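You operate a simulated robot arm through the tools that you are given. There is no shell and no other tool. Be economical: measure what you need, move in short steps, check, and stop when the job is done.

Carry out the task below with a simulated two-armed robot. There is one attempt and no reset: what you move stays moved.

TASK
Join the pattern named on the tree job card to the clamped runner.
Fine: pad and heat as on the card; plate on, wait for its green lamp, warm the gate soft, press it on upright; plate off at the end.

The check looks at the end state, three seconds after you hand in, the way a careful person would. Anything else that was tipped, shoved, dropped, spilled or broken makes it a failure.

THE ROBOT
Two 7-joint arms with three-finger grippers on one trunk, on a base that drives. Base frame: it is fixed to the floor where the robot stands at the start and does not move with it; the origin is under the middle of the robot, x ahead of it, y to its left, z up; the surface under the hand at the start is at about z = 850. Lengths are in mm, angles in degrees, forces in N, time in s.
The left shoulder is at the start at [30, 124, 1083], the right one opposite. With the tool pointing down near the work surface each hand reaches from about 100 to 780 mm from the robot's upright axis, wherever it stands, measured 20 degrees to its own side. Places, roughly: brace rod (2x2x10 cm) [700, -200, 900]; dip tank switch [500, -800, 900]; drip tray (13x20x3 cm) [800, -1000, 900]; hot plate [600, 200, 900]; hot plate dial [500, 200, 900]; hot plate switch [500, 100, 900]; iron heater dial [800, 600, 900]; iron heater switch [800, 600, 900]; sticky wax pot switch [600, -300, 900]; tree [750, -1500, 1000]; tree bench flow knob [400, -600, 800]; tree job card [900, 0, 1000]; tree stand knob [400, -500, 800]; vise clamp lever [500, 400, 1000]; vise handwheel [600, 400, 1000]; vise lock knob [500, 400, 900]. Payload 2.2 kg a hand.
The TCP of each hand is the grasp point between the finger pads, 28 mm short of the fingertips. In the tool frame z runs along the fingers and y along their closing line. Largest opening 102 mm; the body of the gripper starts 71 mm behind the TCP.
Orientation is that of the tool frame in the base frame, as a unit quaternion [x, y, z, w]. With the fingers straight down and closing along the base's y, the tool's x points along the base's -x, its y along +y and its z along -z.

THE INTERFACE
- The arms move only by the tool send_rows. It takes "left_plan", "right_plan" or both (then of equal length, played together; a hand with none holds still); each is one flat list of numbers, 7 for each row, row after row: the shift along the tool's x, y, z in mm, then the turn, a rotation vector about the tool's x, y, z in degrees, then the finger opening in mm, from 0 to 102. In form: [tx, ty, tz, ax, ay, az, hand, tx, ty, tz, ax, ay, az, hand, ...]. A call has 1 to 8 rows; each row shifts and turns the commanded pose from where the row before left it, along the tool's axes as they then stand. A row lasts 0.2 s, in which the tool goes at most 50 mm and 8.6 degrees; a call with a longer step from one row to the next is refused whole, and so is a gripper value outside its range. Where a pose cannot be reached the arm comes as near as it can. A force on the tool above 40 N (or 10 N above the force at the start of the call, whichever is more), or a blocked arm, ends the call early, and 0.2 s more pass. The fingers move at their own pace and stop on an object; they squeeze with about 40 N. The grip force told is the motor's: it shows also when the fingers shut on nothing. Time passes only in rows, and 0.2 s behind the last, so rows that do not move let the fingers close. The reply holds the time, the measured pose of the TCP, the force on the tool along the base axes, the opening and the grip force, in the units named above and with some noise, with the torque about the TCP (base axes, N m) and any sound that the robot's microphone picked up.
- Cameras (640 x 400 px; columns grow to the right, rows downward): "scene" is now at [30.5, -16.5, 1783]; the picture's right is [-0.23, -0.97, 0.00], its down [-0.83, 0.19, -0.52] and it looks along [0.51, -0.12, -0.85] (base axes); focal length 288 px, centre (320, 200). "left" rides on the left gripper at [72, 38, -86] in its tool frame; the picture's right is [-0.47, 0.89, 0.00], its down [-0.60, -0.32, -0.73] and it looks along [-0.65, -0.34, 0.68] (tool axes); focal length 256 px, centre (320, 200). "right" rides on the right gripper at [69, 44, -86] in its tool frame; the picture's right is [-0.53, 0.85, 0.00], its down [-0.58, -0.36, -0.73] and it looks along [-0.62, -0.39, 0.68] (tool axes); focal length 256 px, centre (320, 200). There is no depth. A picture from a camera that has moved, and an enlarged one, comes with that camera's place and axes in the base frame and with its lens. The place of the scene camera against the robot may be out by one fixed shift of up to 12 mm in any direction.
- get_image(camera): a new picture of that camera. The clock stands still meanwhile.
- move_column(by): slides the trunk up (or, below 0, down) by that many mm; the arms and the scene camera ride with it, the base frame stays. It gives what a move gives, with no picture.
- steer(legs): drives the robot by 1 to 6 legs, each [ahead, left, turn to the left] in mm, mm and degrees, along the robot's own axes; the way and the turn of a leg run together, so that a leg with both is an arc; at most 1500 mm and 180 degrees a leg. The arms and the cameras ride along, it lands a little off, and it stops where it bumps. It gives what a move gives.
- turn_head(pan, tilt): turns the head with the scene camera to pan (to the left, within 143 degrees either way) and tilt (down, from -29 to 69), counted from straight ahead of the robot. It gives what a move gives.
- enlarge(camera, box): a new picture of the part [left, top, right, bottom] of that camera's present view, enlarged. The clock stands still meanwhile.
- sign_off(): hands the job in; it is judged then, once.

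Go step by step. Nothing tells you exact positions but the pictures and the camera data: compare them with the known pose of the tool, close in by small moves and look again before you grip or let go. The budget is 120 turns and 108 pictures, counting those below and the enlarged ones. Unless the task says otherwise, let go and move clear before handing in, and close with one line.

The tools are called after ">>>" by a JSON object that holds its "method" and its "body". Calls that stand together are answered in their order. send_rows: Moves the arms, as the interface text tells. Its arguments: {"type":"object","properties":{"left_plan":{"type":"array","items":{"type":"number"}},"right_plan":{"type":"array","items":{"type":"number"}}},"required":[]} The other tools are called the same way: move_column (by) slides the trunk up or down; steer (legs) drives the base; turn_head (pan, tilt) turns the head that bears the scene camera; get_image (camera) takes a picture; enlarge (camera, box) takes an enlarged picture of a part of a camera's view; sign_off () hands the job in.

At the start:

```text
time_s: 0.0
left_tcp_pos: [542.0, 315.8, 1237.3]
left_tool_rot: [0.0, 1.0, 0.0, -0.001]
left_force: [-0.5, -0.1, 0.0]
left_wrist_torque: [-0.02, 0.0, 0.0]
left_gripper_width: 101.9
left_gripper_force: 0.0
right_tcp_pos: [552.3, -144.9, 1236.8]
right_tool_rot: [0.0, 1.0, 0.0, 0.0]
right_force: [0.4, 0.5, -0.3]
right_wrist_torque: [-0.03, 0.01, 0.03]
right_gripper_width: 102.2
right_gripper_force: 0.1
trunk travel left (down, up): [-325.0, 215.0]
robot x, y, heading: [0.7, 2.1, -0.2]
head pan, tilt: [-13.2, 58.4]
```

scene: 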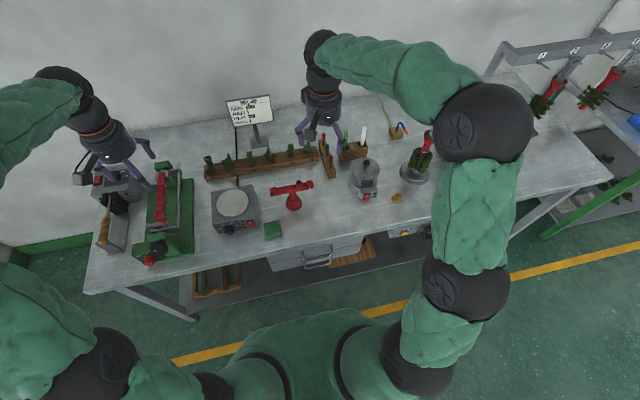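
right: 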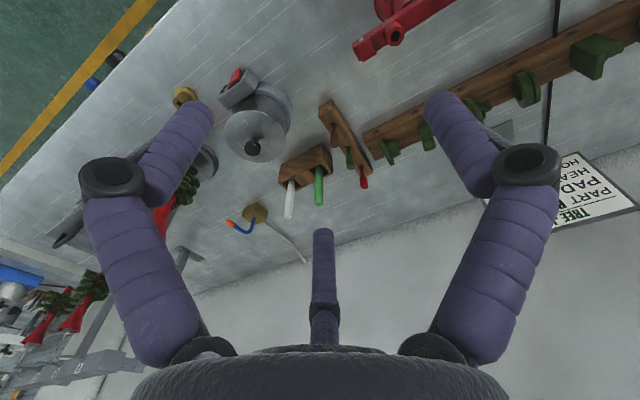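
left: 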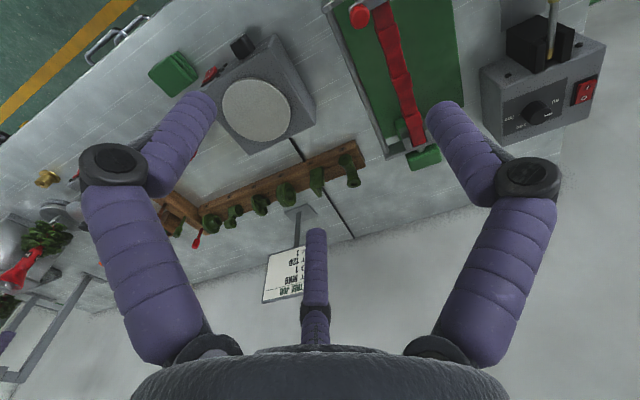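

I see the bench with the card, pattern rack, hot plate and the clamped red runner in the green vise. First I read the card and look closer at the parts.

>>> {"method": "enlarge", "body": {"camera": "scene", "box": [215, 85, 285, 130]}}

>>> {"method": "enlarge", "body": {"camera": "scene", "box": [190, 125, 350, 245]}}

>>> {"method": "enlarge", "body": {"camera": "scene", "box": [70, 150, 230, 280]}}

```text
8.89 times, centred on (250, 108) of scene
camera zoom: at [30.5, -16.5, 1783.0], right [-0.23, -0.97, 0.0], down [-0.83, 0.19, -0.52], along [0.51, -0.12, -0.85], focal length 2559 px, centre (942, 1022)
```

zoom: 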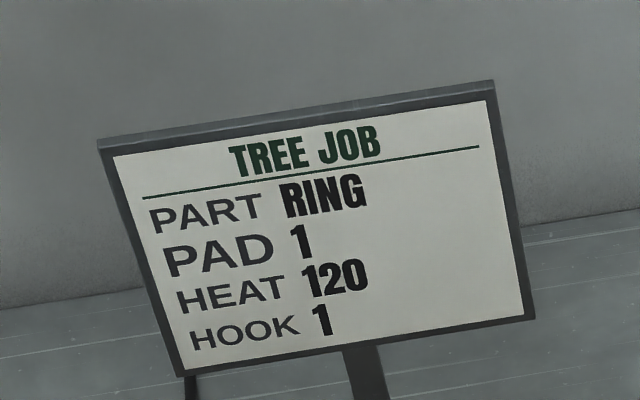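

```text
3.33 times, centred on (270, 185) of scene
camera zoom: at [30.5, -16.5, 1783.0], right [-0.23, -0.97, 0.0], down [-0.83, 0.19, -0.52], along [0.51, -0.12, -0.85], focal length 960 px, centre (487, 250)
```

zoom: 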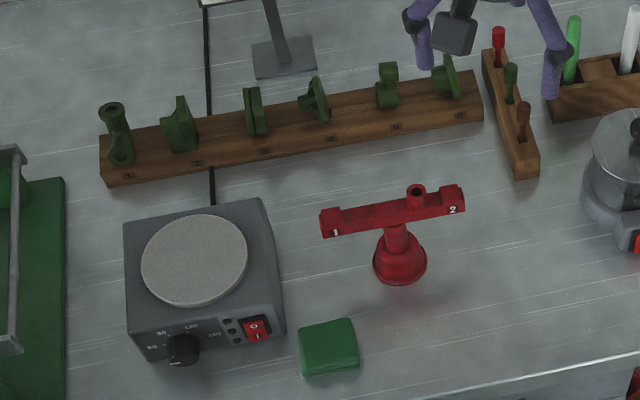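

```text
3.08 times, centred on (150, 215) of scene
camera zoom: at [30.5, -16.5, 1783.0], right [-0.23, -0.97, 0.0], down [-0.83, 0.19, -0.52], along [0.51, -0.12, -0.85], focal length 886 px, centre (843, 154)
```

zoom: 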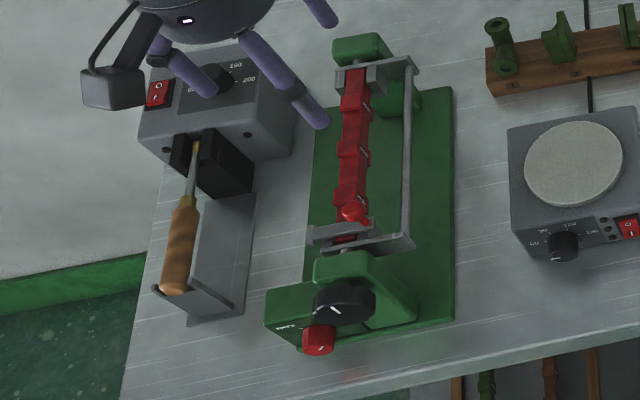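

The card says RING, pad 1, heat 120, and the rack of six patterns sits behind the hot plate. I bring the left hand nearer to identify the ring.

>>> {"method": "send_rows", "body": {"left_plan": [-18, -21, 35, 0, 0, 0, 102, -18, -21, 35, 0, 0, 0, 102, -18, -21, 35, 0, 0, 0, 102, -18, -21, 35, 0, 0, 0, 102, -18, -21, 35, 0, 0, 0, 102]}}

>>> {"method": "get_image", "body": {"camera": "left"}}

>>> {"method": "get_image", "body": {"camera": "scene"}}

```text
time_s: 1.2
left_tcp_pos: [633.8, 210.1, 1063.0]
left_tool_rot: [0.0, 1.0, 0.001, 0.001]
left_force: [0.1, -0.4, -0.3]
left_wrist_torque: [-0.02, 0.0, 0.01]
left_gripper_width: 102.0
left_gripper_force: 0.1
right_tcp_pos: [552.4, -145.8, 1235.7]
right_tool_rot: [-0.001, 1.0, 0.0, -0.001]
right_force: [0.0, -0.6, -1.4]
right_wrist_torque: [-0.01, 0.05, 0.02]
right_gripper_width: 102.0
right_gripper_force: 0.0
trunk travel left (down, up): [-325.0, 215.0]
robot x, y, heading: [0.6, 4.6, -0.3]
head pan, tilt: [-13.2, 58.4]
```

```text
101 pictures are left
camera left: at [561.8, 248.0, 1148.8], right [0.46, 0.89, 0.0], down [0.6, -0.32, 0.73], along [0.65, -0.34, -0.68], focal length 256 px, centre (320, 200)
```

left: 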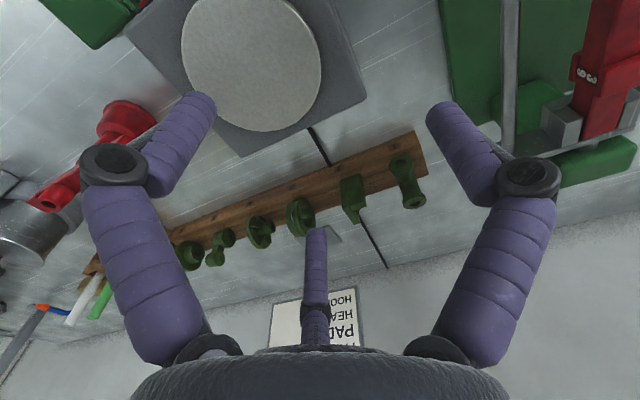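

```text
100 pictures are left
camera scene: at [32.1, -17.0, 1782.9], right [-0.23, -0.97, 0.0], down [-0.83, 0.19, -0.52], along [0.51, -0.12, -0.85], focal length 288 px, centre (320, 200)
```

scene: 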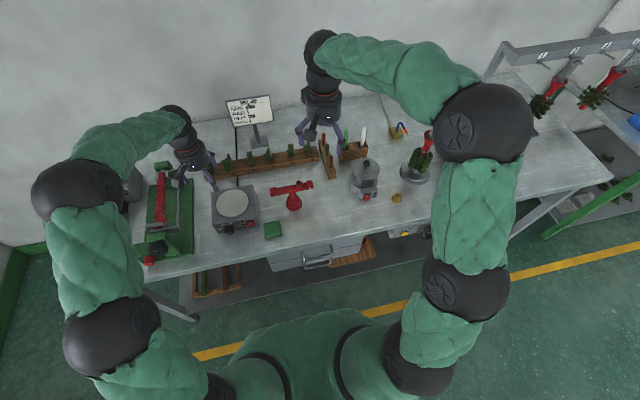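

The camera shows the rack upside down; I enlarge the patterns and the vise.

>>> {"method": "enlarge", "body": {"camera": "left", "box": [160, 120, 440, 295]}}

>>> {"method": "enlarge", "body": {"camera": "scene", "box": [120, 150, 260, 270]}}

```text
2.29 times, centred on (300, 208) of left
camera zoom: at [561.8, 248.0, 1148.8], right [0.46, 0.89, 0.0], down [0.6, -0.32, 0.73], along [0.65, -0.34, -0.68], focal length 585 px, centre (366, 183)
```

zoom: 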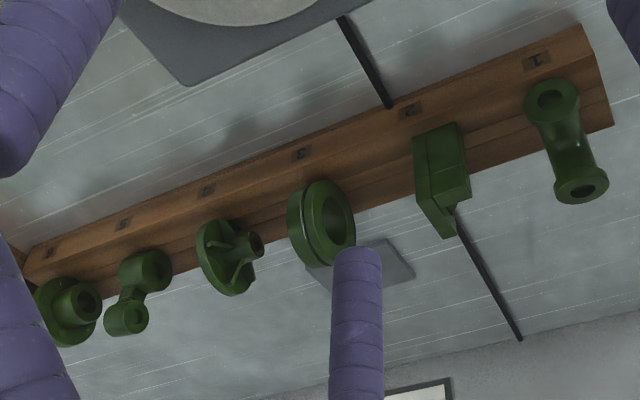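

```text
3.33 times, centred on (190, 210) of scene
camera zoom: at [32.1, -17.0, 1782.9], right [-0.23, -0.97, 0.0], down [-0.83, 0.19, -0.52], along [0.51, -0.12, -0.85], focal length 960 px, centre (753, 167)
```

zoom: 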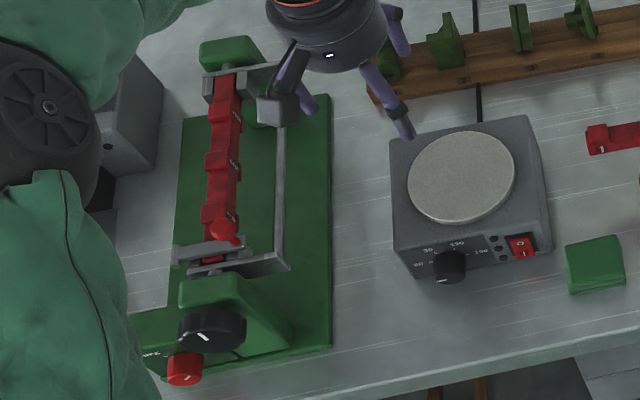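

The third pattern from the left looks like the ring. I zoom in on its label and on the runner's pad numbers.

>>> {"method": "enlarge", "body": {"camera": "scene", "box": [210, 145, 310, 185]}}

>>> {"method": "enlarge", "body": {"camera": "left", "box": [260, 150, 340, 200]}}

>>> {"method": "enlarge", "body": {"camera": "scene", "box": [140, 165, 190, 235]}}

```text
6.40 times, centred on (260, 165) of scene
camera zoom: at [32.1, -17.0, 1782.9], right [-0.23, -0.97, 0.0], down [-0.83, 0.19, -0.52], along [0.51, -0.12, -0.85], focal length 1842 px, centre (704, 424)
```

zoom: 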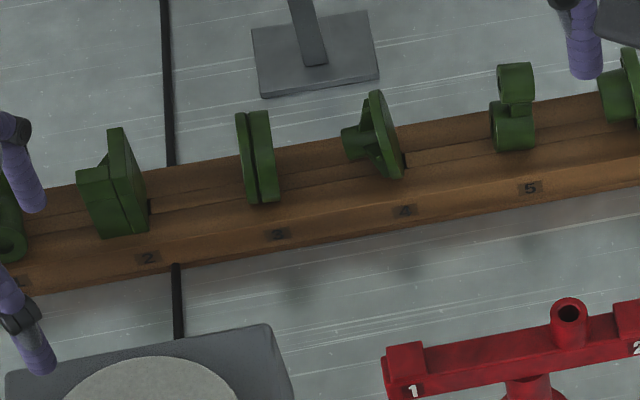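

```text
8.00 times, centred on (300, 175) of left
camera zoom: at [561.8, 248.0, 1148.8], right [0.46, 0.89, 0.0], down [0.6, -0.32, 0.73], along [0.65, -0.34, -0.68], focal length 2048 px, centre (480, 400)
```

zoom: 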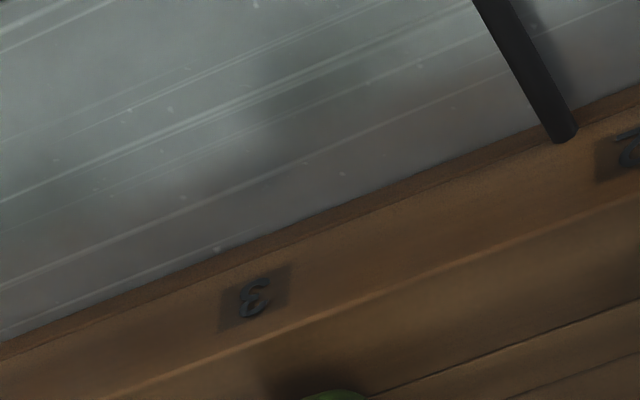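

```text
5.71 times, centred on (165, 200) of scene
camera zoom: at [32.1, -17.0, 1782.9], right [-0.23, -0.97, 0.0], down [-0.83, 0.19, -0.52], along [0.51, -0.12, -0.85], focal length 1645 px, centre (1206, 200)
```

zoom: 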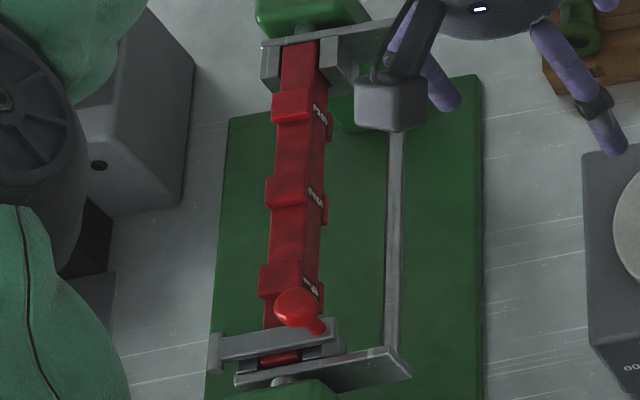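

Ring is in slot 3; now I need a view of the runner's pad labels. I shift and yaw the left hand so its camera looks at the vise from the right.

>>> {"method": "send_rows", "body": {"left_plan": [32, 17, -16, 0, 0, 0, 102, 32, 17, -16, 0, 0, 0, 102, 32, 17, -16, 0, 0, 0, 102, 0, 0, 0, 0, 0, -8.5, 102, 0, 0, 0, 0, 0, -8.5, 102, 0, 0, 0, 0, 0, -8.5, 102, 0, 0, 0, 0, 0, -8.5, 102, 0, 0, 0, 0, 0, -8.5, 102]}}

>>> {"method": "send_rows", "body": {"left_plan": [0, 0, 0, 0, 0, -8.5, 102, 0, 0, 0, 0, 0, -8.5, 102, 0, 0, 0, 0, 0, -8.5, 102]}}

>>> {"method": "get_image", "body": {"camera": "left"}}

```text
time_s: 3.0
left_tcp_pos: [535.6, 261.2, 1110.3]
left_tool_rot: [-0.364, 0.931, 0.0, 0.0]
left_force: [0.0, -0.3, 0.0]
left_wrist_torque: [-0.03, 0.02, 0.0]
left_gripper_width: 101.7
left_gripper_force: 0.1
right_tcp_pos: [552.3, -145.4, 1236.0]
right_tool_rot: [0.001, 1.0, 0.0, 0.0]
right_force: [0.9, 0.3, 0.6]
right_wrist_torque: [0.01, 0.03, 0.02]
right_gripper_width: 102.1
right_gripper_force: 0.1
trunk travel left (down, up): [-325.0, 215.0]
robot x, y, heading: [-0.7, -1.7, -0.0]
head pan, tilt: [-13.2, 58.4]
```

```text
time_s: 3.8
left_tcp_pos: [535.3, 260.7, 1110.6]
left_tool_rot: [-0.56, 0.828, -0.001, -0.001]
left_force: [0.5, -0.1, 0.2]
left_wrist_torque: [0.01, -0.01, 0.04]
left_gripper_width: 101.8
left_gripper_force: 0.0
right_tcp_pos: [550.3, -144.7, 1236.5]
right_tool_rot: [0.001, 1.0, 0.0, 0.0]
right_force: [-0.6, 0.1, 0.2]
right_wrist_torque: [0.0, 0.01, -0.06]
right_gripper_width: 101.7
right_gripper_force: 0.2
trunk travel left (down, up): [-325.0, 215.0]
robot x, y, heading: [0.3, -0.6, -0.1]
head pan, tilt: [-13.2, 58.4]
```

```text
94 pictures are left
camera left: at [474.7, 207.4, 1196.5], right [-0.65, 0.76, 0.0], down [0.52, 0.44, 0.73], along [0.56, 0.47, -0.68], focal length 256 px, centre (320, 200)
```

left: 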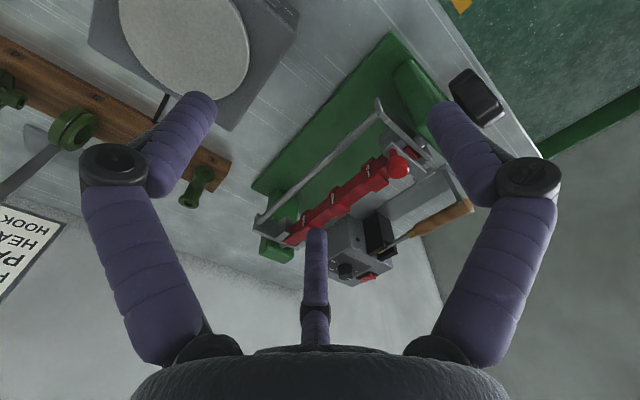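

>>> {"method": "enlarge", "body": {"camera": "left", "box": [280, 130, 440, 250]}}

>>> {"method": "enlarge", "body": {"camera": "left", "box": [315, 150, 395, 210]}}

```text
3.33 times, centred on (360, 190) of left
camera zoom: at [474.7, 207.4, 1196.5], right [-0.65, 0.76, 0.0], down [0.52, 0.44, 0.73], along [0.56, 0.47, -0.68], focal length 853 px, centre (187, 233)
```

zoom: 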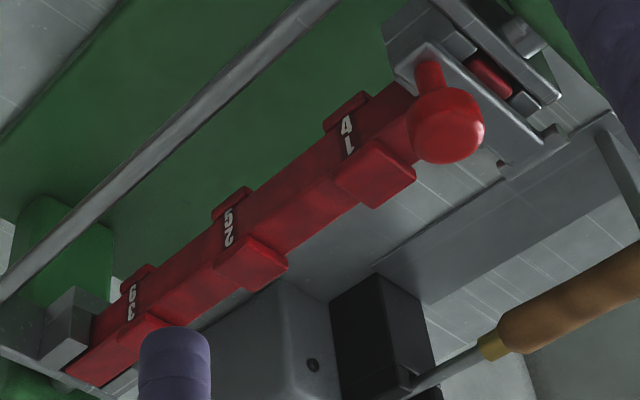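

```text
6.67 times, centred on (355, 180) of left
camera zoom: at [474.7, 207.4, 1196.5], right [-0.65, 0.76, 0.0], down [0.52, 0.44, 0.73], along [0.56, 0.47, -0.68], focal length 1707 px, centre (87, 333)
```

zoom: 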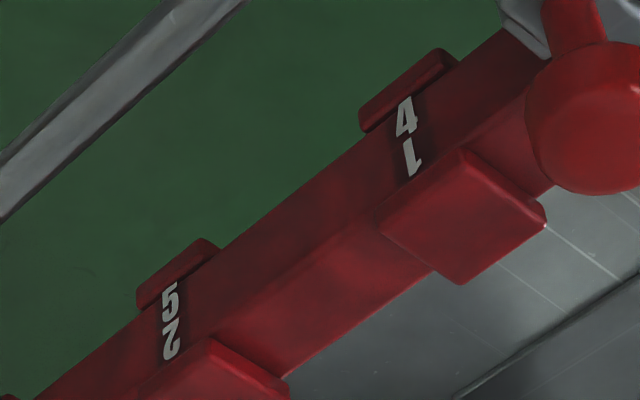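

Pads 1-2-3 are on top of the runner with pad 1 nearest the robot, beside the clamp lever's ball. Next I look at the hot plate's front panel.

>>> {"method": "send_rows", "body": {"left_plan": [0, 0, 0, 0, 0, 8.5, 102, 0, 0, 0, 0, 0, 8.5, 102, 0, 0, 0, 0, 0, 8.5, 102, 0, 0, 0, 0, 0, 8.5, 102, 0, 0, 0, 0, 0, 8.5, 102, 0, 0, 0, 0, 0, 8.5, 102, 0, 0, 0, 0, 0, 8.5, 102, 0, 0, 0, 0, 0, 8.5, 102]}}

>>> {"method": "send_rows", "body": {"left_plan": [18, -23, 33, 0, 0, 0, 102, 18, -23, 33, 0, 0, 0, 102, 18, -23, 33, 0, 0, 0, 102]}}

>>> {"method": "get_image", "body": {"camera": "left"}}

```text
time_s: 5.6
left_tcp_pos: [535.5, 261.1, 1110.1]
left_tool_rot: [0.001, 1.0, 0.0, 0.0]
left_force: [0.5, 0.0, -0.5]
left_wrist_torque: [-0.02, 0.02, -0.03]
left_gripper_width: 101.8
left_gripper_force: 0.0
right_tcp_pos: [551.4, -144.8, 1235.4]
right_tool_rot: [0.0, 1.0, 0.0, 0.0]
right_force: [0.3, 0.9, -0.1]
right_wrist_torque: [0.02, -0.02, 0.01]
right_gripper_width: 102.0
right_gripper_force: 0.1
trunk travel left (down, up): [-325.0, 215.0]
robot x, y, heading: [2.3, 1.1, 0.2]
head pan, tilt: [-13.2, 58.4]
```

```text
time_s: 6.4
left_tcp_pos: [481.0, 190.1, 1013.0]
left_tool_rot: [0.0, 1.0, 0.0, 0.002]
left_force: [0.1, -0.4, -0.4]
left_wrist_torque: [-0.01, 0.01, 0.0]
left_gripper_width: 102.1
left_gripper_force: 0.1
right_tcp_pos: [552.5, -145.1, 1235.7]
right_tool_rot: [0.0, 1.0, 0.001, 0.0]
right_force: [0.3, -0.6, 0.5]
right_wrist_torque: [0.01, 0.03, -0.01]
right_gripper_width: 102.3
right_gripper_force: 0.1
trunk travel left (down, up): [-325.0, 215.0]
robot x, y, heading: [-2.0, -1.2, 0.0]
head pan, tilt: [-13.2, 58.4]
```

```text
91 pictures are left
camera left: at [409.1, 227.4, 1097.6], right [0.47, 0.89, 0.0], down [0.6, -0.32, 0.73], along [0.65, -0.34, -0.68], focal length 256 px, centre (320, 200)
```

left: 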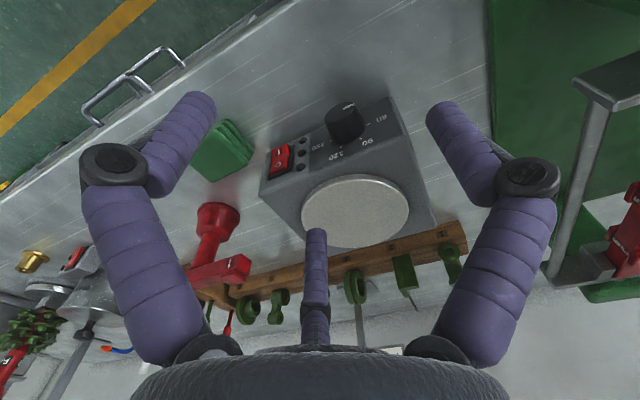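

>>> {"method": "enlarge", "body": {"camera": "left", "box": [250, 85, 442, 205]}}

>>> {"method": "enlarge", "body": {"camera": "scene", "box": [205, 205, 285, 255]}}

```text
3.33 times, centred on (346, 145) of left
camera zoom: at [409.1, 227.4, 1097.6], right [0.47, 0.89, 0.0], down [0.6, -0.32, 0.73], along [0.65, -0.34, -0.68], focal length 853 px, centre (233, 383)
```

zoom: 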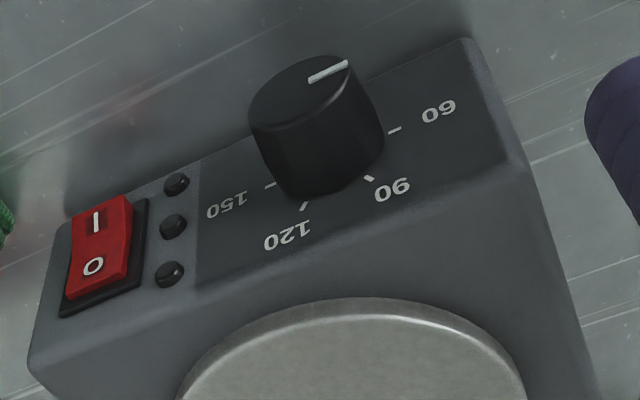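

```text
8.00 times, centred on (245, 230) of scene
camera zoom: at [30.9, -17.3, 1783.0], right [-0.23, -0.97, 0.0], down [-0.83, 0.19, -0.52], along [0.51, -0.12, -0.85], focal length 2303 px, centre (920, -40)
```

zoom: 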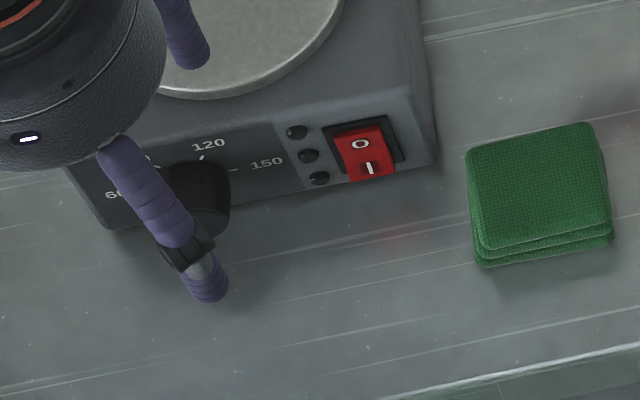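

The dial is at its low stop pointing to the left below 60, scale 60/90/120/150, and the switch is a rocker. I take a second view from further back to triangulate the panel.

>>> {"method": "send_rows", "body": {"left_plan": [40, 0, 26, 0, 0, 0, 102, 41, 0, 27, 0, 0, 0, 102]}}

>>> {"method": "enlarge", "body": {"camera": "left", "box": [240, 140, 480, 290]}}

```text
time_s: 7.0
left_tcp_pos: [399.4, 191.0, 961.4]
left_tool_rot: [-0.001, 1.0, 0.0, 0.0]
left_force: [-0.2, 0.5, 0.0]
left_wrist_torque: [-0.02, -0.01, -0.02]
left_gripper_width: 102.1
left_gripper_force: 0.0
right_tcp_pos: [549.6, -143.8, 1235.4]
right_tool_rot: [0.0, 1.0, 0.0, 0.0]
right_force: [-0.5, -0.5, 0.8]
right_wrist_torque: [-0.01, -0.02, 0.0]
right_gripper_width: 102.1
right_gripper_force: 0.1
trunk travel left (down, up): [-325.0, 215.0]
robot x, y, heading: [1.0, -1.6, -0.1]
head pan, tilt: [-13.2, 58.4]
```

```text
2.67 times, centred on (360, 215) of left
camera zoom: at [328.7, 229.2, 1046.3], right [0.46, 0.89, 0.0], down [0.6, -0.32, 0.73], along [0.65, -0.34, -0.68], focal length 683 px, centre (213, 160)
```

zoom: 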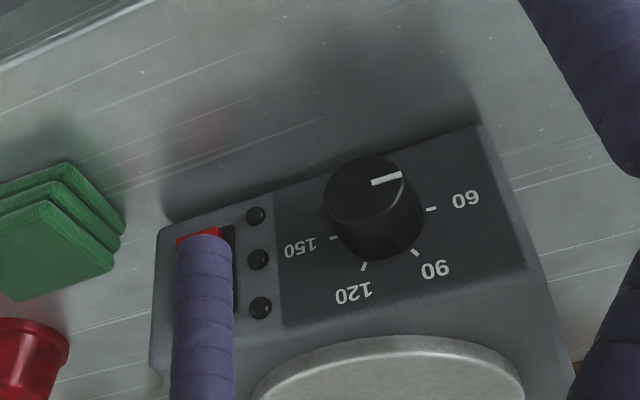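

Triangulating: the panel is vertical at x≈540, knob axis at y≈190, z≈889 along x, face at x≈515, pointer at 60 with 60° between marks, so 120 needs +120° about base x. I tilt the left hand for a first grasp (lean 30°, roll −30°).

>>> {"method": "send_rows", "body": {"left_plan": [0, 0, -10, 0, -7.5, 0, 44, 0, 0, -10, 0, -7.5, 0, 44, 0, 0, 0, 0, -7.5, 0, 44, 0, 0, 0, 0, -7.5, 0, 44, 0, 0, 0, 6.5, 0, -3.75, 44, 0, 0, 0, 6.5, 0, -3.75, 44, 0, 0, 0, 6.5, 0, -3.75, 44, 0, 0, 0, 6.5, 0, -3.75, 44]}}

```text
time_s: 8.8
left_tcp_pos: [400.3, 192.6, 977.8]
left_tool_rot: [-0.067, 0.933, -0.251, 0.249]
left_force: [0.0, 0.6, -0.8]
left_wrist_torque: [-0.02, -0.01, -0.01]
left_gripper_width: 43.9
left_gripper_force: 0.1
right_tcp_pos: [552.2, -143.4, 1235.4]
right_tool_rot: [0.0, 1.0, 0.0, 0.001]
right_force: [-0.6, 0.4, 0.6]
right_wrist_torque: [0.0, 0.02, -0.01]
right_gripper_width: 102.1
right_gripper_force: 0.1
trunk travel left (down, up): [-325.0, 215.0]
robot x, y, heading: [0.9, 1.4, 0.0]
head pan, tilt: [-13.2, 58.4]
```

>>> {"method": "send_rows", "body": {"left_plan": [-22.2, 14.1, 15.4, 0, 0, 0, 44, -22.2, 14.1, 15.4, 0, 0, 0, 44, -22.1, 14.2, 15.5, 0, 0, 0, 44]}}

>>> {"method": "get_image", "body": {"camera": "left"}}

```text
time_s: 9.6
left_tcp_pos: [479.7, 226.1, 948.3]
left_tool_rot: [-0.066, 0.933, -0.25, 0.249]
left_force: [0.1, 0.6, -0.1]
left_wrist_torque: [-0.05, 0.04, 0.01]
left_gripper_width: 44.0
left_gripper_force: 0.0
right_tcp_pos: [552.3, -142.9, 1235.6]
right_tool_rot: [0.0, 1.0, 0.0, -0.001]
right_force: [-0.7, -0.5, -0.4]
right_wrist_torque: [-0.01, 0.07, 0.02]
right_gripper_width: 102.1
right_gripper_force: 0.1
trunk travel left (down, up): [-325.0, 215.0]
robot x, y, heading: [1.8, -2.2, -0.1]
head pan, tilt: [-13.2, 58.4]
```

```text
87 pictures are left
camera left: at [375.9, 278.0, 962.6], right [0.4, 0.88, -0.24], down [0.16, 0.19, 0.97], along [0.9, -0.43, -0.06], focal length 256 px, centre (320, 200)
```

left: 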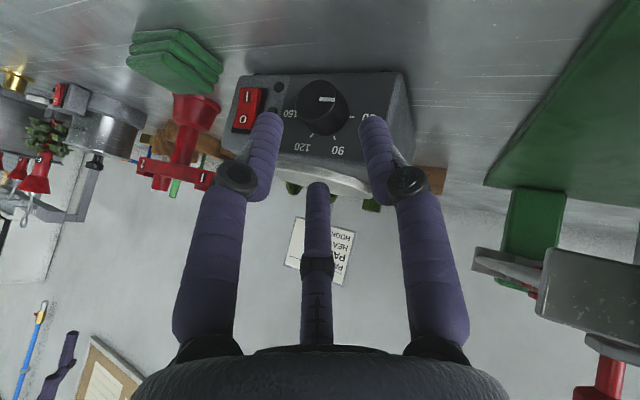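

The knob lies between the finger lines. I advance and close on it.

>>> {"method": "send_rows", "body": {"left_plan": [-0.7, -0.4, 23, 0, 0, 0, 44, -0.7, -0.4, 23, 0, 0, 0, 44, -0.7, -0.4, 23, 0, 0, 0, 44, 0, 0, 0, 0, 0, 0, 44]}}

>>> {"method": "get_image", "body": {"camera": "left"}}

```text
time_s: 10.2
left_tcp_pos: [498.9, 212.4, 927.5]
left_tool_rot: [-0.068, 0.932, -0.252, 0.253]
left_force: [-13.8, 2.9, 15.2]
left_wrist_torque: [-0.43, -0.56, 0.2]
left_gripper_width: 44.4
left_gripper_force: 0.2
right_tcp_pos: [551.2, -143.6, 1235.5]
right_tool_rot: [-0.001, 1.0, 0.0, 0.0]
right_force: [1.1, -0.7, 0.1]
right_wrist_torque: [0.01, 0.08, 0.01]
right_gripper_width: 101.9
right_gripper_force: 0.0
trunk travel left (down, up): [-325.0, 215.0]
robot x, y, heading: [-2.9, -5.0, 0.0]
head pan, tilt: [-13.2, 58.4]
stopped in row 2 (left hand): the force on the tool passed its limit at 95 N (the readings are from after the stop); the commanded pose is now the measured one
```

```text
86 pictures are left
camera left: at [393.8, 262.5, 940.2], right [0.4, 0.88, -0.24], down [0.15, 0.2, 0.97], along [0.9, -0.43, -0.05], focal length 256 px, centre (320, 200)
```

left: 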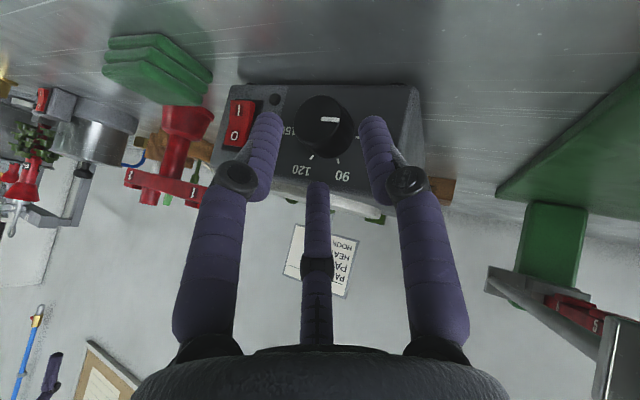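

The hand was stopped by a contact, probably a third prong at the far side of the gripper touching the plate's edge. I back off and look at the gripper itself.

>>> {"method": "send_rows", "body": {"left_plan": [0, 0, -30, 0, 0, 0, 44]}}

>>> {"method": "enlarge", "body": {"camera": "scene", "box": [150, 130, 310, 260]}}

>>> {"method": "enlarge", "body": {"camera": "scene", "box": [280, 60, 380, 160]}}

```text
time_s: 10.6
left_tcp_pos: [482.4, 223.6, 951.5]
left_tool_rot: [-0.066, 0.932, -0.251, 0.253]
left_force: [-1.2, -0.3, 0.5]
left_wrist_torque: [-0.03, -0.02, -0.01]
left_gripper_width: 44.1
left_gripper_force: 0.0
right_tcp_pos: [549.3, -143.6, 1236.3]
right_tool_rot: [0.0, 1.0, -0.001, 0.0]
right_force: [-1.0, 0.5, 0.4]
right_wrist_torque: [0.0, -0.04, -0.01]
right_gripper_width: 101.8
right_gripper_force: 0.1
trunk travel left (down, up): [-325.0, 215.0]
robot x, y, heading: [-2.2, 1.8, -0.1]
head pan, tilt: [-13.2, 58.4]
```

```text
3.08 times, centred on (230, 195) of scene
camera zoom: at [28.4, -16.0, 1783.0], right [-0.23, -0.97, 0.0], down [-0.83, 0.19, -0.52], along [0.51, -0.12, -0.85], focal length 886 px, centre (597, 215)
```

zoom: 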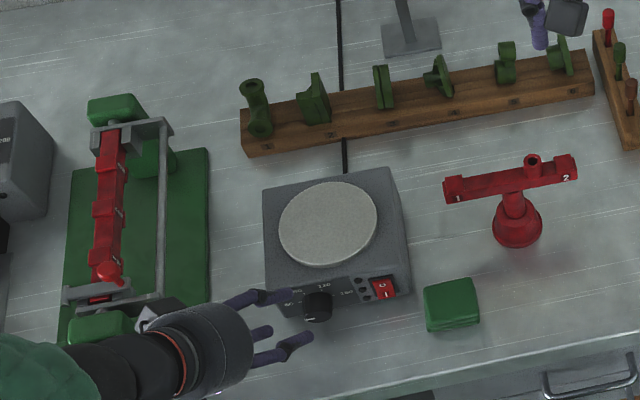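

```text
4.00 times, centred on (330, 110) of scene
camera zoom: at [28.4, -16.0, 1783.0], right [-0.23, -0.97, 0.0], down [-0.83, 0.19, -0.52], along [0.51, -0.12, -0.85], focal length 1152 px, centre (280, 560)
```

zoom: 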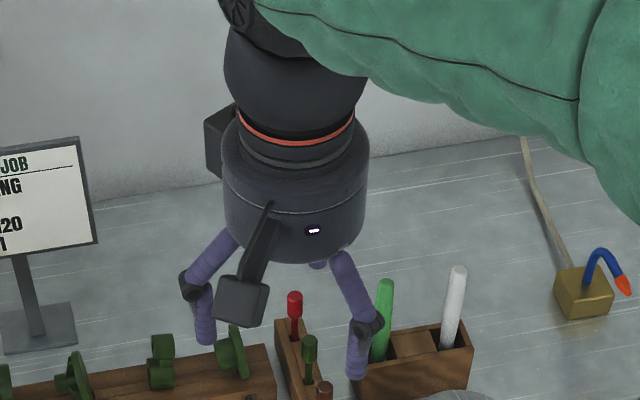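

The hand visibly has three fingers around its axis, not two. I test how they sit when closed before planning grasps.

>>> {"method": "send_rows", "body": {"left_plan": [0, 0, -40, 0, 0, 0, 26, 0, 0, 0, 0, 0, 0, 26, 0, 0, 0, 0, 0, 0, 26]}}

>>> {"method": "get_image", "body": {"camera": "left"}}

>>> {"method": "send_rows", "body": {"left_plan": [0, 0, 0, 0, 0, 0, 4, 0, 0, 0, 0, 0, 0, 4]}}

>>> {"method": "get_image", "body": {"camera": "left"}}

```text
time_s: 11.4
left_tcp_pos: [462.4, 241.8, 980.6]
left_tool_rot: [-0.068, 0.932, -0.252, 0.252]
left_force: [-0.6, -0.7, 0.3]
left_wrist_torque: [-0.02, 0.0, 0.01]
left_gripper_width: 25.8
left_gripper_force: 0.1
right_tcp_pos: [551.3, -143.7, 1234.5]
right_tool_rot: [-0.001, 1.0, 0.001, -0.001]
right_force: [0.4, 0.3, -0.9]
right_wrist_torque: [0.0, 0.0, -0.03]
right_gripper_width: 102.2
right_gripper_force: 0.1
trunk travel left (down, up): [-325.0, 215.0]
robot x, y, heading: [1.5, -0.5, 0.0]
head pan, tilt: [-13.2, 58.4]
```

```text
83 pictures are left
camera left: at [357.8, 293.3, 994.1], right [0.4, 0.88, -0.24], down [0.15, 0.2, 0.97], along [0.9, -0.43, -0.05], focal length 256 px, centre (320, 200)
```

left: 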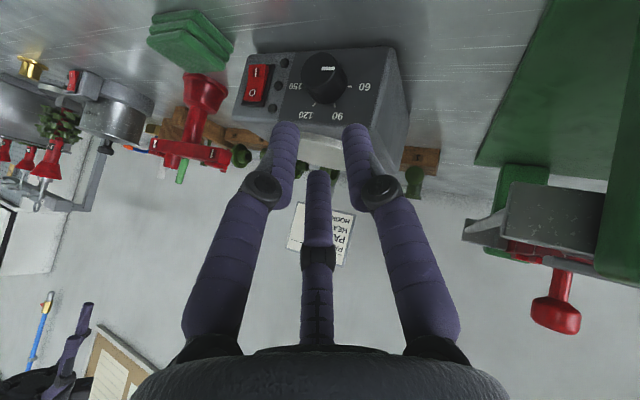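

```text
time_s: 12.0
left_tcp_pos: [462.8, 242.2, 980.3]
left_tool_rot: [-0.067, 0.932, -0.252, 0.252]
left_force: [0.3, 0.2, -0.5]
left_wrist_torque: [0.0, 0.03, 0.02]
left_gripper_width: 3.8
left_gripper_force: 0.0
right_tcp_pos: [551.5, -143.7, 1234.4]
right_tool_rot: [0.0, 1.0, 0.0, -0.001]
right_force: [0.2, 0.2, 0.3]
right_wrist_torque: [0.01, 0.01, 0.0]
right_gripper_width: 101.8
right_gripper_force: 0.0
trunk travel left (down, up): [-325.0, 215.0]
robot x, y, heading: [0.1, 0.3, 0.1]
head pan, tilt: [-13.2, 58.4]
```

```text
82 pictures are left
camera left: at [358.2, 293.1, 993.8], right [0.4, 0.88, -0.24], down [0.15, 0.2, 0.97], along [0.9, -0.43, -0.06], focal length 256 px, centre (320, 200)
```

left: 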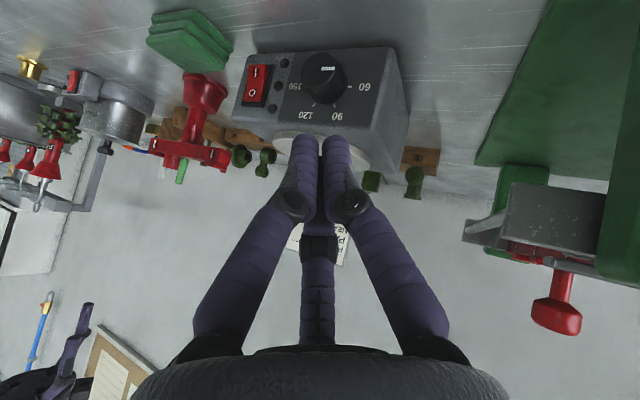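

The contact torque confirms a real third finger, so this is a three-jaw hand. I'll grip the knob nearly axially (20° down), with the camera on the left side; first I reorient in free space.

>>> {"method": "send_rows", "body": {"left_plan": [0, 0, -20, -6.5, 0, 3.75, 52, 0, 0, 0, -6.5, 0, 3.75, 52, 0, 0, 0, -6.5, 0, 3.75, 52, 0, 0, 0, -6.5, 0, 3.75, 52, 0, 0, 0, 0, 0, 8.5, 52, 0, 0, 0, 0, 0, 8.5, 52, 0, 0, 0, 0, 0, 8.5, 52, 0, 0, 0, 0, 0, 8.5, 52]}}

>>> {"method": "send_rows", "body": {"left_plan": [0, 0, 0, 0, 0, 8.5, 52, 0, 0, 0, 0, 0, 8.5, 52, 0, 0, 0, 0, 0, 8.5, 52, 0, 0, 0, 0, 0, 8.5, 52, 0, 0, 0, 0, 0, 8.5, 52, 0, 0, 0, 0, 0, 8.5, 52, 0, 0, 0, 0, 0, 5, 52]}}

>>> {"method": "send_rows", "body": {"left_plan": [0, 0, 0, -8, 0, 0, 52, 0, 0, 0, -8, 0, 0, 52, 0, 0, 0, -8, 0, 0, 52, 0, 0, 0, -8, 0, 0, 52, 0, 0, 0, -8, 0, 0, 52]}}

>>> {"method": "get_image", "body": {"camera": "left"}}

```text
time_s: 13.8
left_tcp_pos: [455.0, 249.6, 995.1]
left_tool_rot: [0.283, 0.923, 0.076, 0.251]
left_force: [0.6, 0.9, 0.2]
left_wrist_torque: [-0.02, 0.04, -0.05]
left_gripper_width: 51.9
left_gripper_force: 0.1
right_tcp_pos: [551.2, -144.8, 1236.3]
right_tool_rot: [-0.001, 1.0, 0.0, -0.001]
right_force: [-1.1, 0.5, 0.3]
right_wrist_torque: [0.01, 0.01, 0.0]
right_gripper_width: 101.9
right_gripper_force: 0.0
trunk travel left (down, up): [-325.0, 215.0]
robot x, y, heading: [-1.7, -1.7, -0.1]
head pan, tilt: [-13.2, 58.4]
```

```text
time_s: 15.4
left_tcp_pos: [453.9, 249.1, 994.2]
left_tool_rot: [0.683, 0.682, 0.184, 0.186]
left_force: [-0.5, 0.2, 0.0]
left_wrist_torque: [0.01, -0.01, 0.0]
left_gripper_width: 52.1
left_gripper_force: 0.1
right_tcp_pos: [551.8, -144.3, 1234.1]
right_tool_rot: [-0.001, 1.0, 0.0, -0.001]
right_force: [-0.9, -0.5, -0.9]
right_wrist_torque: [-0.01, -0.02, -0.01]
right_gripper_width: 102.0
right_gripper_force: 0.1
trunk travel left (down, up): [-325.0, 215.0]
robot x, y, heading: [3.3, -3.5, -0.2]
head pan, tilt: [-13.2, 58.4]
```

```text
time_s: 16.6
left_tcp_pos: [475.9, 174.1, 1050.0]
left_tool_rot: [0.603, 0.614, 0.378, 0.341]
left_force: [0.7, -0.2, -0.5]
left_wrist_torque: [0.0, 0.02, 0.01]
left_gripper_width: 52.1
left_gripper_force: 0.1
left hand out of reach, approached as far as the arm can: row 1, 2, 3, 4, 5
right_tcp_pos: [551.9, -145.5, 1235.7]
right_tool_rot: [-0.001, 1.0, 0.0, -0.001]
right_force: [-0.1, 0.4, 1.0]
right_wrist_torque: [0.02, 0.0, 0.04]
right_gripper_width: 102.1
right_gripper_force: 0.0
trunk travel left (down, up): [-325.0, 215.0]
robot x, y, heading: [-1.4, 1.8, 0.2]
head pan, tilt: [-13.2, 58.4]
```

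```text
81 pictures are left
camera left: at [416.3, 240.6, 1126.7], right [0.45, -0.48, 0.76], down [-0.77, -0.64, 0.05], along [0.46, -0.61, -0.65], focal length 256 px, centre (320, 200)
```

left: 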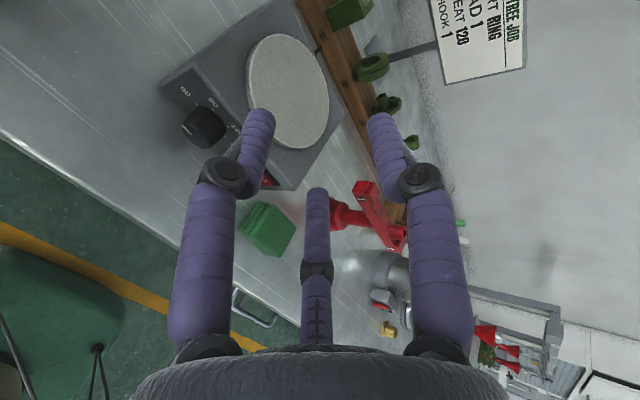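

The pose is too close to the body; I drive the robot back 200 mm so the arm can reach horizontally.

>>> {"method": "steer", "body": {"legs": [[-200, 0, 0]]}}

>>> {"method": "send_rows", "body": {"left_plan": [0, 0, 0, 0, 0, 0, 52]}}

```text
time_s: 18.2
left_tcp_pos: [274.4, 173.6, 1050.1]
left_tool_rot: [0.604, 0.614, 0.378, 0.34]
left_force: [-0.3, 0.5, 0.3]
left_wrist_torque: [-0.02, 0.0, -0.01]
left_gripper_width: 52.0
left_gripper_force: 0.1
right_tcp_pos: [350.4, -145.6, 1236.6]
right_tool_rot: [-0.001, 1.0, -0.001, 0.0]
right_force: [-1.1, 0.6, 0.9]
right_wrist_torque: [0.02, -0.03, -0.02]
right_gripper_width: 102.1
right_gripper_force: 0.0
trunk travel left (down, up): [-325.0, 215.0]
robot x, y, heading: [-200.5, -0.7, -0.2]
head pan, tilt: [-13.2, 58.4]
```

```text
time_s: 18.6
left_tcp_pos: [275.5, 173.9, 1048.7]
left_tool_rot: [0.603, 0.614, 0.378, 0.341]
left_force: [0.0, -0.5, 0.2]
left_wrist_torque: [0.03, 0.0, -0.01]
left_gripper_width: 51.9
left_gripper_force: 0.0
right_tcp_pos: [352.9, -145.3, 1235.7]
right_tool_rot: [0.0, 1.0, 0.0, -0.001]
right_force: [0.1, -0.3, -0.1]
right_wrist_torque: [-0.02, -0.03, -0.01]
right_gripper_width: 101.9
right_gripper_force: 0.0
trunk travel left (down, up): [-325.0, 215.0]
robot x, y, heading: [-197.3, 0.9, -0.1]
head pan, tilt: [-13.2, 58.4]
```

>>> {"method": "send_rows", "body": {"left_plan": [0, 0, 0, -5, -1.3, 0.7, 52, 0, 0, 0, -5, -1.3, 0.7, 52]}}

```text
time_s: 19.2
left_tcp_pos: [275.9, 125.3, 1075.7]
left_tool_rot: [0.588, 0.566, 0.421, 0.396]
left_force: [-0.7, 0.6, -0.1]
left_wrist_torque: [-0.03, 0.0, -0.01]
left_gripper_width: 52.1
left_gripper_force: 0.1
left hand out of reach, approached as far as the arm can: row 1, 2
right_tcp_pos: [351.4, -145.2, 1234.7]
right_tool_rot: [0.0, 1.0, 0.0, -0.001]
right_force: [0.1, 0.2, -0.7]
right_wrist_torque: [-0.02, -0.02, 0.01]
right_gripper_width: 101.9
right_gripper_force: 0.1
trunk travel left (down, up): [-325.0, 215.0]
robot x, y, heading: [-196.1, 0.6, 0.1]
head pan, tilt: [-13.2, 58.4]
```

>>> {"method": "send_rows", "body": {"left_plan": [0, 0, 40, 0, 0, 0, 52, 0, 0, 40, 0, 0, 0, 52, 0, 0, 40, 0, 0, 0, 52, 10, -10, 30, 0, 0, 0, 52]}}

```text
time_s: 20.2
left_tcp_pos: [395.3, 102.6, 1033.9]
left_tool_rot: [0.587, 0.566, 0.42, 0.397]
left_force: [-0.3, 0.3, 0.1]
left_wrist_torque: [0.0, -0.01, 0.01]
left_gripper_width: 52.2
left_gripper_force: 0.0
left hand out of reach, approached as far as the arm can: row 1, 2, 3, 4
right_tcp_pos: [350.5, -143.8, 1235.0]
right_tool_rot: [0.0, 1.0, 0.0, -0.001]
right_force: [0.5, 0.1, 0.0]
right_wrist_torque: [0.0, -0.05, -0.01]
right_gripper_width: 102.0
right_gripper_force: 0.0
trunk travel left (down, up): [-325.0, 215.0]
robot x, y, heading: [-199.9, 0.0, -0.1]
head pan, tilt: [-13.2, 58.4]
```

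The arm is limited by something other than distance. I look at its posture.

>>> {"method": "get_image", "body": {"camera": "scene"}}

```text
80 pictures are left
camera scene: at [-170.1, -16.6, 1783.0], right [-0.23, -0.97, 0.0], down [-0.83, 0.19, -0.52], along [0.51, -0.12, -0.85], focal length 288 px, centre (320, 200)
```

scene: 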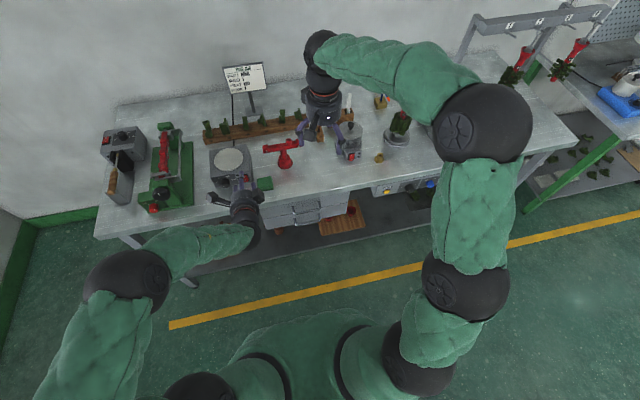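

The forearm comes in from the left, so the wrist bend is limiting. I drive the robot 200 mm to the right so that the panel lies straight ahead of the elbow.

>>> {"method": "steer", "body": {"legs": [[0, -200, 0]]}}

>>> {"method": "send_rows", "body": {"left_plan": [40, -5, 5, 0, 0, 0, 52, 40, -5, 5, 0, 0, 0, 52, 40, -10, 0, 0, 0, 0, 52, 40, -10, 0, 0, 0, 0, 52]}}

```text
time_s: 21.8
left_tcp_pos: [394.6, -99.9, 1033.3]
left_tool_rot: [0.587, 0.566, 0.422, 0.397]
left_force: [0.7, -0.2, -0.6]
left_wrist_torque: [0.01, -0.04, 0.04]
left_gripper_width: 51.9
left_gripper_force: 0.1
right_tcp_pos: [351.9, -346.0, 1235.6]
right_tool_rot: [0.0, 1.0, 0.001, -0.001]
right_force: [0.3, 0.3, -0.2]
right_wrist_torque: [0.05, 0.01, -0.01]
right_gripper_width: 102.2
right_gripper_force: 0.1
trunk travel left (down, up): [-325.0, 215.0]
robot x, y, heading: [-202.6, -199.2, 0.1]
head pan, tilt: [-13.2, 58.4]
```

```text
time_s: 22.8
left_tcp_pos: [401.5, -61.7, 1061.5]
left_tool_rot: [0.586, 0.575, 0.423, 0.385]
left_force: [-0.1, -0.7, 0.4]
left_wrist_torque: [0.02, 0.01, -0.01]
left_gripper_width: 51.9
left_gripper_force: 0.2
left hand out of reach, approached as far as the arm can: row 1, 2, 3, 4
right_tcp_pos: [351.5, -344.6, 1235.1]
right_tool_rot: [0.0, 1.0, 0.0, -0.001]
right_force: [0.1, 0.0, 0.0]
right_wrist_torque: [-0.03, 0.01, -0.04]
right_gripper_width: 102.1
right_gripper_force: 0.0
trunk travel left (down, up): [-325.0, 215.0]
robot x, y, heading: [-199.7, -200.8, 0.0]
head pan, tilt: [-13.2, 58.4]
```

Joint limits again; I undo the roll and see whether the forward-pointing pose becomes reachable.

>>> {"method": "send_rows", "body": {"left_plan": [0, 0, 0, 0, 0, -8.5, 52, 0, 0, 0, 0, 0, -8.5, 52, 0, 0, 0, 0, 0, -8.5, 52, 0, 0, 0, 0, 0, -8.5, 52, 0, 0, 0, 0, 0, -8.5, 52, 0, 0, 0, 0, 0, -8.5, 52]}}

>>> {"method": "send_rows", "body": {"left_plan": [0, 0, 0, 0, 0, -8.5, 52, 0, 0, 0, 0, 0, -8.5, 52, 0, 0, 0, 0, 0, -8.5, 52, 0, 0, 0, 0, 0, -8.5, 52, 0, 0, 0, 0, 0, -5, 52]}}

>>> {"method": "get_image", "body": {"camera": "scene"}}

```text
time_s: 24.2
left_tcp_pos: [403.6, -74.2, 1067.4]
left_tool_rot: [0.283, 0.765, 0.21, 0.538]
left_force: [0.3, -0.3, -0.2]
left_wrist_torque: [0.01, 0.0, -0.03]
left_gripper_width: 52.2
left_gripper_force: 0.0
left hand out of reach, approached as far as the arm can: row 1
right_tcp_pos: [349.9, -344.7, 1236.0]
right_tool_rot: [0.001, 1.0, 0.0, -0.001]
right_force: [0.4, 0.6, -0.3]
right_wrist_torque: [-0.02, 0.02, 0.03]
right_gripper_width: 101.9
right_gripper_force: 0.1
trunk travel left (down, up): [-325.0, 215.0]
robot x, y, heading: [-201.3, -199.5, -0.1]
head pan, tilt: [-13.2, 58.4]
```

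```text
time_s: 25.4
left_tcp_pos: [405.6, -74.8, 1067.9]
left_tool_rot: [0.012, 0.817, 0.019, 0.576]
left_force: [-0.3, -0.6, 0.3]
left_wrist_torque: [-0.01, -0.04, 0.0]
left_gripper_width: 52.1
left_gripper_force: 0.1
right_tcp_pos: [352.4, -344.2, 1233.8]
right_tool_rot: [0.0, 1.0, 0.001, 0.0]
right_force: [0.4, 0.6, -0.8]
right_wrist_torque: [0.02, -0.02, 0.01]
right_gripper_width: 101.9
right_gripper_force: 0.1
trunk travel left (down, up): [-325.0, 215.0]
robot x, y, heading: [-196.9, -198.1, -0.1]
head pan, tilt: [-13.2, 58.4]
```

```text
79 pictures are left
camera scene: at [-169.5, -217.0, 1783.0], right [-0.23, -0.97, 0.0], down [-0.83, 0.19, -0.52], along [0.51, -0.12, -0.85], focal length 288 px, centre (320, 200)
```

scene: 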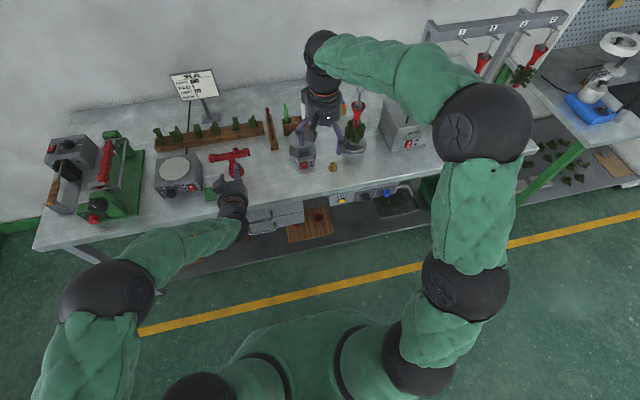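

With the roll undone the pose is reachable, so only the positive roll limit (~80°) matters. I set roll and precession for a first 60° turn of the knob.

>>> {"method": "send_rows", "body": {"left_plan": [0, 0, 0, 0, 0, 8.35, 52, 0, 0, 0, 0, 0, 8.35, 52, 0, 0, 0, 0, 0, 8.35, 52, 0, 0, 0, 0, 0, 8.3, 52, 0, 0, 0, 0, 0, 8.3, 52, 0, 0, 0, 0, 0, 8.3, 52]}}

>>> {"method": "send_rows", "body": {"left_plan": [0, 0, 0, 1.65, -1.965, -7.05, 44, 0, 0, 0, 1.65, -1.965, -7.05, 44, 0, 0, 0, 1.65, -1.965, -7.05, 44, 0, 0, 0, 1.65, -1.965, -7.05, 44]}}

```text
time_s: 26.8
left_tcp_pos: [405.5, -74.3, 1067.8]
left_tool_rot: [0.357, 0.734, 0.261, 0.515]
left_force: [-0.1, -0.2, -0.2]
left_wrist_torque: [0.01, 0.03, -0.04]
left_gripper_width: 52.2
left_gripper_force: 0.1
right_tcp_pos: [352.3, -344.6, 1235.3]
right_tool_rot: [0.0, 1.0, 0.0, -0.001]
right_force: [-0.4, -0.1, -0.1]
right_wrist_torque: [0.05, 0.02, -0.02]
right_gripper_width: 101.9
right_gripper_force: 0.0
trunk travel left (down, up): [-325.0, 215.0]
robot x, y, heading: [-199.2, -201.3, 0.0]
head pan, tilt: [-13.2, 58.4]
```

```text
time_s: 27.8
left_tcp_pos: [407.6, -155.1, 1115.8]
left_tool_rot: [0.208, 0.78, 0.065, 0.587]
left_force: [-0.2, -0.3, -0.1]
left_wrist_torque: [-0.02, 0.01, 0.01]
left_gripper_width: 43.7
left_gripper_force: 0.0
left hand out of reach, approached as far as the arm can: row 1, 2, 3, 4
right_tcp_pos: [351.3, -346.4, 1234.6]
right_tool_rot: [0.001, 1.0, 0.0, -0.002]
right_force: [-0.4, -0.6, 0.7]
right_wrist_torque: [0.02, 0.02, -0.01]
right_gripper_width: 102.0
right_gripper_force: 0.0
trunk travel left (down, up): [-325.0, 215.0]
robot x, y, heading: [-200.7, -201.1, 0.0]
head pan, tilt: [-13.2, 58.4]
```

>>> {"method": "send_rows", "body": {"left_plan": [35, 29.5, 4, 0, 0, 0, 44, 35, 29.5, 4, 0, 0, 0, 44, 35, 29.5, 4, 0, 0, 0, 44, 35, 29.5, 4, 0, 0, 0, 44, 35, 29.5, 4, 0, 0, 0, 44, 35, 29.5, 4, 0, 0, 0, 44]}}

```text
time_s: 29.2
left_tcp_pos: [427.5, -139.6, 1116.3]
left_tool_rot: [0.205, 0.784, 0.072, 0.582]
left_force: [0.8, 0.1, 1.0]
left_wrist_torque: [-0.01, -0.03, 0.0]
left_gripper_width: 44.2
left_gripper_force: 0.0
left hand out of reach, approached as far as the arm can: row 1, 2, 3, 4, 5, 6
right_tcp_pos: [352.2, -345.1, 1233.2]
right_tool_rot: [0.0, 1.0, 0.0, -0.001]
right_force: [0.4, -0.1, 0.5]
right_wrist_torque: [-0.01, -0.03, 0.03]
right_gripper_width: 102.1
right_gripper_force: 0.0
trunk travel left (down, up): [-325.0, 215.0]
robot x, y, heading: [-200.6, -199.3, 0.0]
head pan, tilt: [-13.2, 58.4]
```

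The horizontal pose is poorly reachable. A better idea: hand vertical, yawed 30° so two fingers straddle the knob and the third faces the robot. I reorient, then drive back near the start.

>>> {"method": "send_rows", "body": {"left_plan": [0, 0, -10, 3, 7.4, 0.07, 52, 0, 0, -10, 3, 7.4, 0.07, 52, 0, 0, 0, 3, 7.4, 0.07, 52, 0, 0, 0, 3, 7.4, 0.07, 52, 0, 0, 0, 3, 7.4, 0.07, 52, 0, 0, 0, 3, 7.4, 0.07, 52, 0, 0, 0, 3, 7.4, 0.07, 52, 0, 0, 0, 3, 7.4, 0.07, 52]}}

>>> {"method": "send_rows", "body": {"left_plan": [0, 0, 0, 3, 7.4, 0.07, 52]}}

>>> {"method": "steer", "body": {"legs": [[0, 200, 0], [150, 0, 0]]}}

```text
time_s: 31.0
left_tcp_pos: [410.5, -136.2, 1125.6]
left_tool_rot: [0.275, 0.958, 0.002, 0.077]
left_force: [-0.3, 0.0, 1.0]
left_wrist_torque: [-0.01, 0.02, -0.06]
left_gripper_width: 52.4
left_gripper_force: 0.1
right_tcp_pos: [352.6, -345.9, 1235.6]
right_tool_rot: [0.0, 1.0, 0.0, -0.001]
right_force: [1.4, 0.7, -0.1]
right_wrist_torque: [-0.02, 0.01, 0.0]
right_gripper_width: 102.1
right_gripper_force: 0.0
trunk travel left (down, up): [-325.0, 215.0]
robot x, y, heading: [-199.5, -203.3, 0.0]
head pan, tilt: [-13.2, 58.4]
```

```text
time_s: 31.4
left_tcp_pos: [412.1, -136.7, 1124.3]
left_tool_rot: [0.276, 0.961, -0.005, 0.009]
left_force: [0.5, -0.5, 0.3]
left_wrist_torque: [-0.01, 0.04, -0.01]
left_gripper_width: 52.1
left_gripper_force: 0.1
right_tcp_pos: [354.0, -345.7, 1233.9]
right_tool_rot: [-0.001, 1.0, -0.001, -0.002]
right_force: [1.9, -0.5, 0.6]
right_wrist_torque: [0.01, 0.05, 0.01]
right_gripper_width: 102.0
right_gripper_force: 0.1
trunk travel left (down, up): [-325.0, 215.0]
robot x, y, heading: [-202.5, -202.9, -0.1]
head pan, tilt: [-13.2, 58.4]
```

```text
time_s: 33.9
left_tcp_pos: [562.4, 57.6, 1125.5]
left_tool_rot: [0.278, 0.961, -0.003, 0.01]
left_force: [0.8, -1.2, 0.5]
left_wrist_torque: [0.01, 0.04, -0.03]
left_gripper_width: 52.1
left_gripper_force: 0.0
right_tcp_pos: [502.4, -151.1, 1233.9]
right_tool_rot: [0.002, 1.0, -0.001, -0.002]
right_force: [-0.3, -0.7, -0.5]
right_wrist_torque: [0.04, 0.05, 0.04]
right_gripper_width: 101.7
right_gripper_force: 0.1
trunk travel left (down, up): [-325.0, 215.0]
robot x, y, heading: [-47.4, -4.7, -0.2]
head pan, tilt: [-13.2, 58.4]
```

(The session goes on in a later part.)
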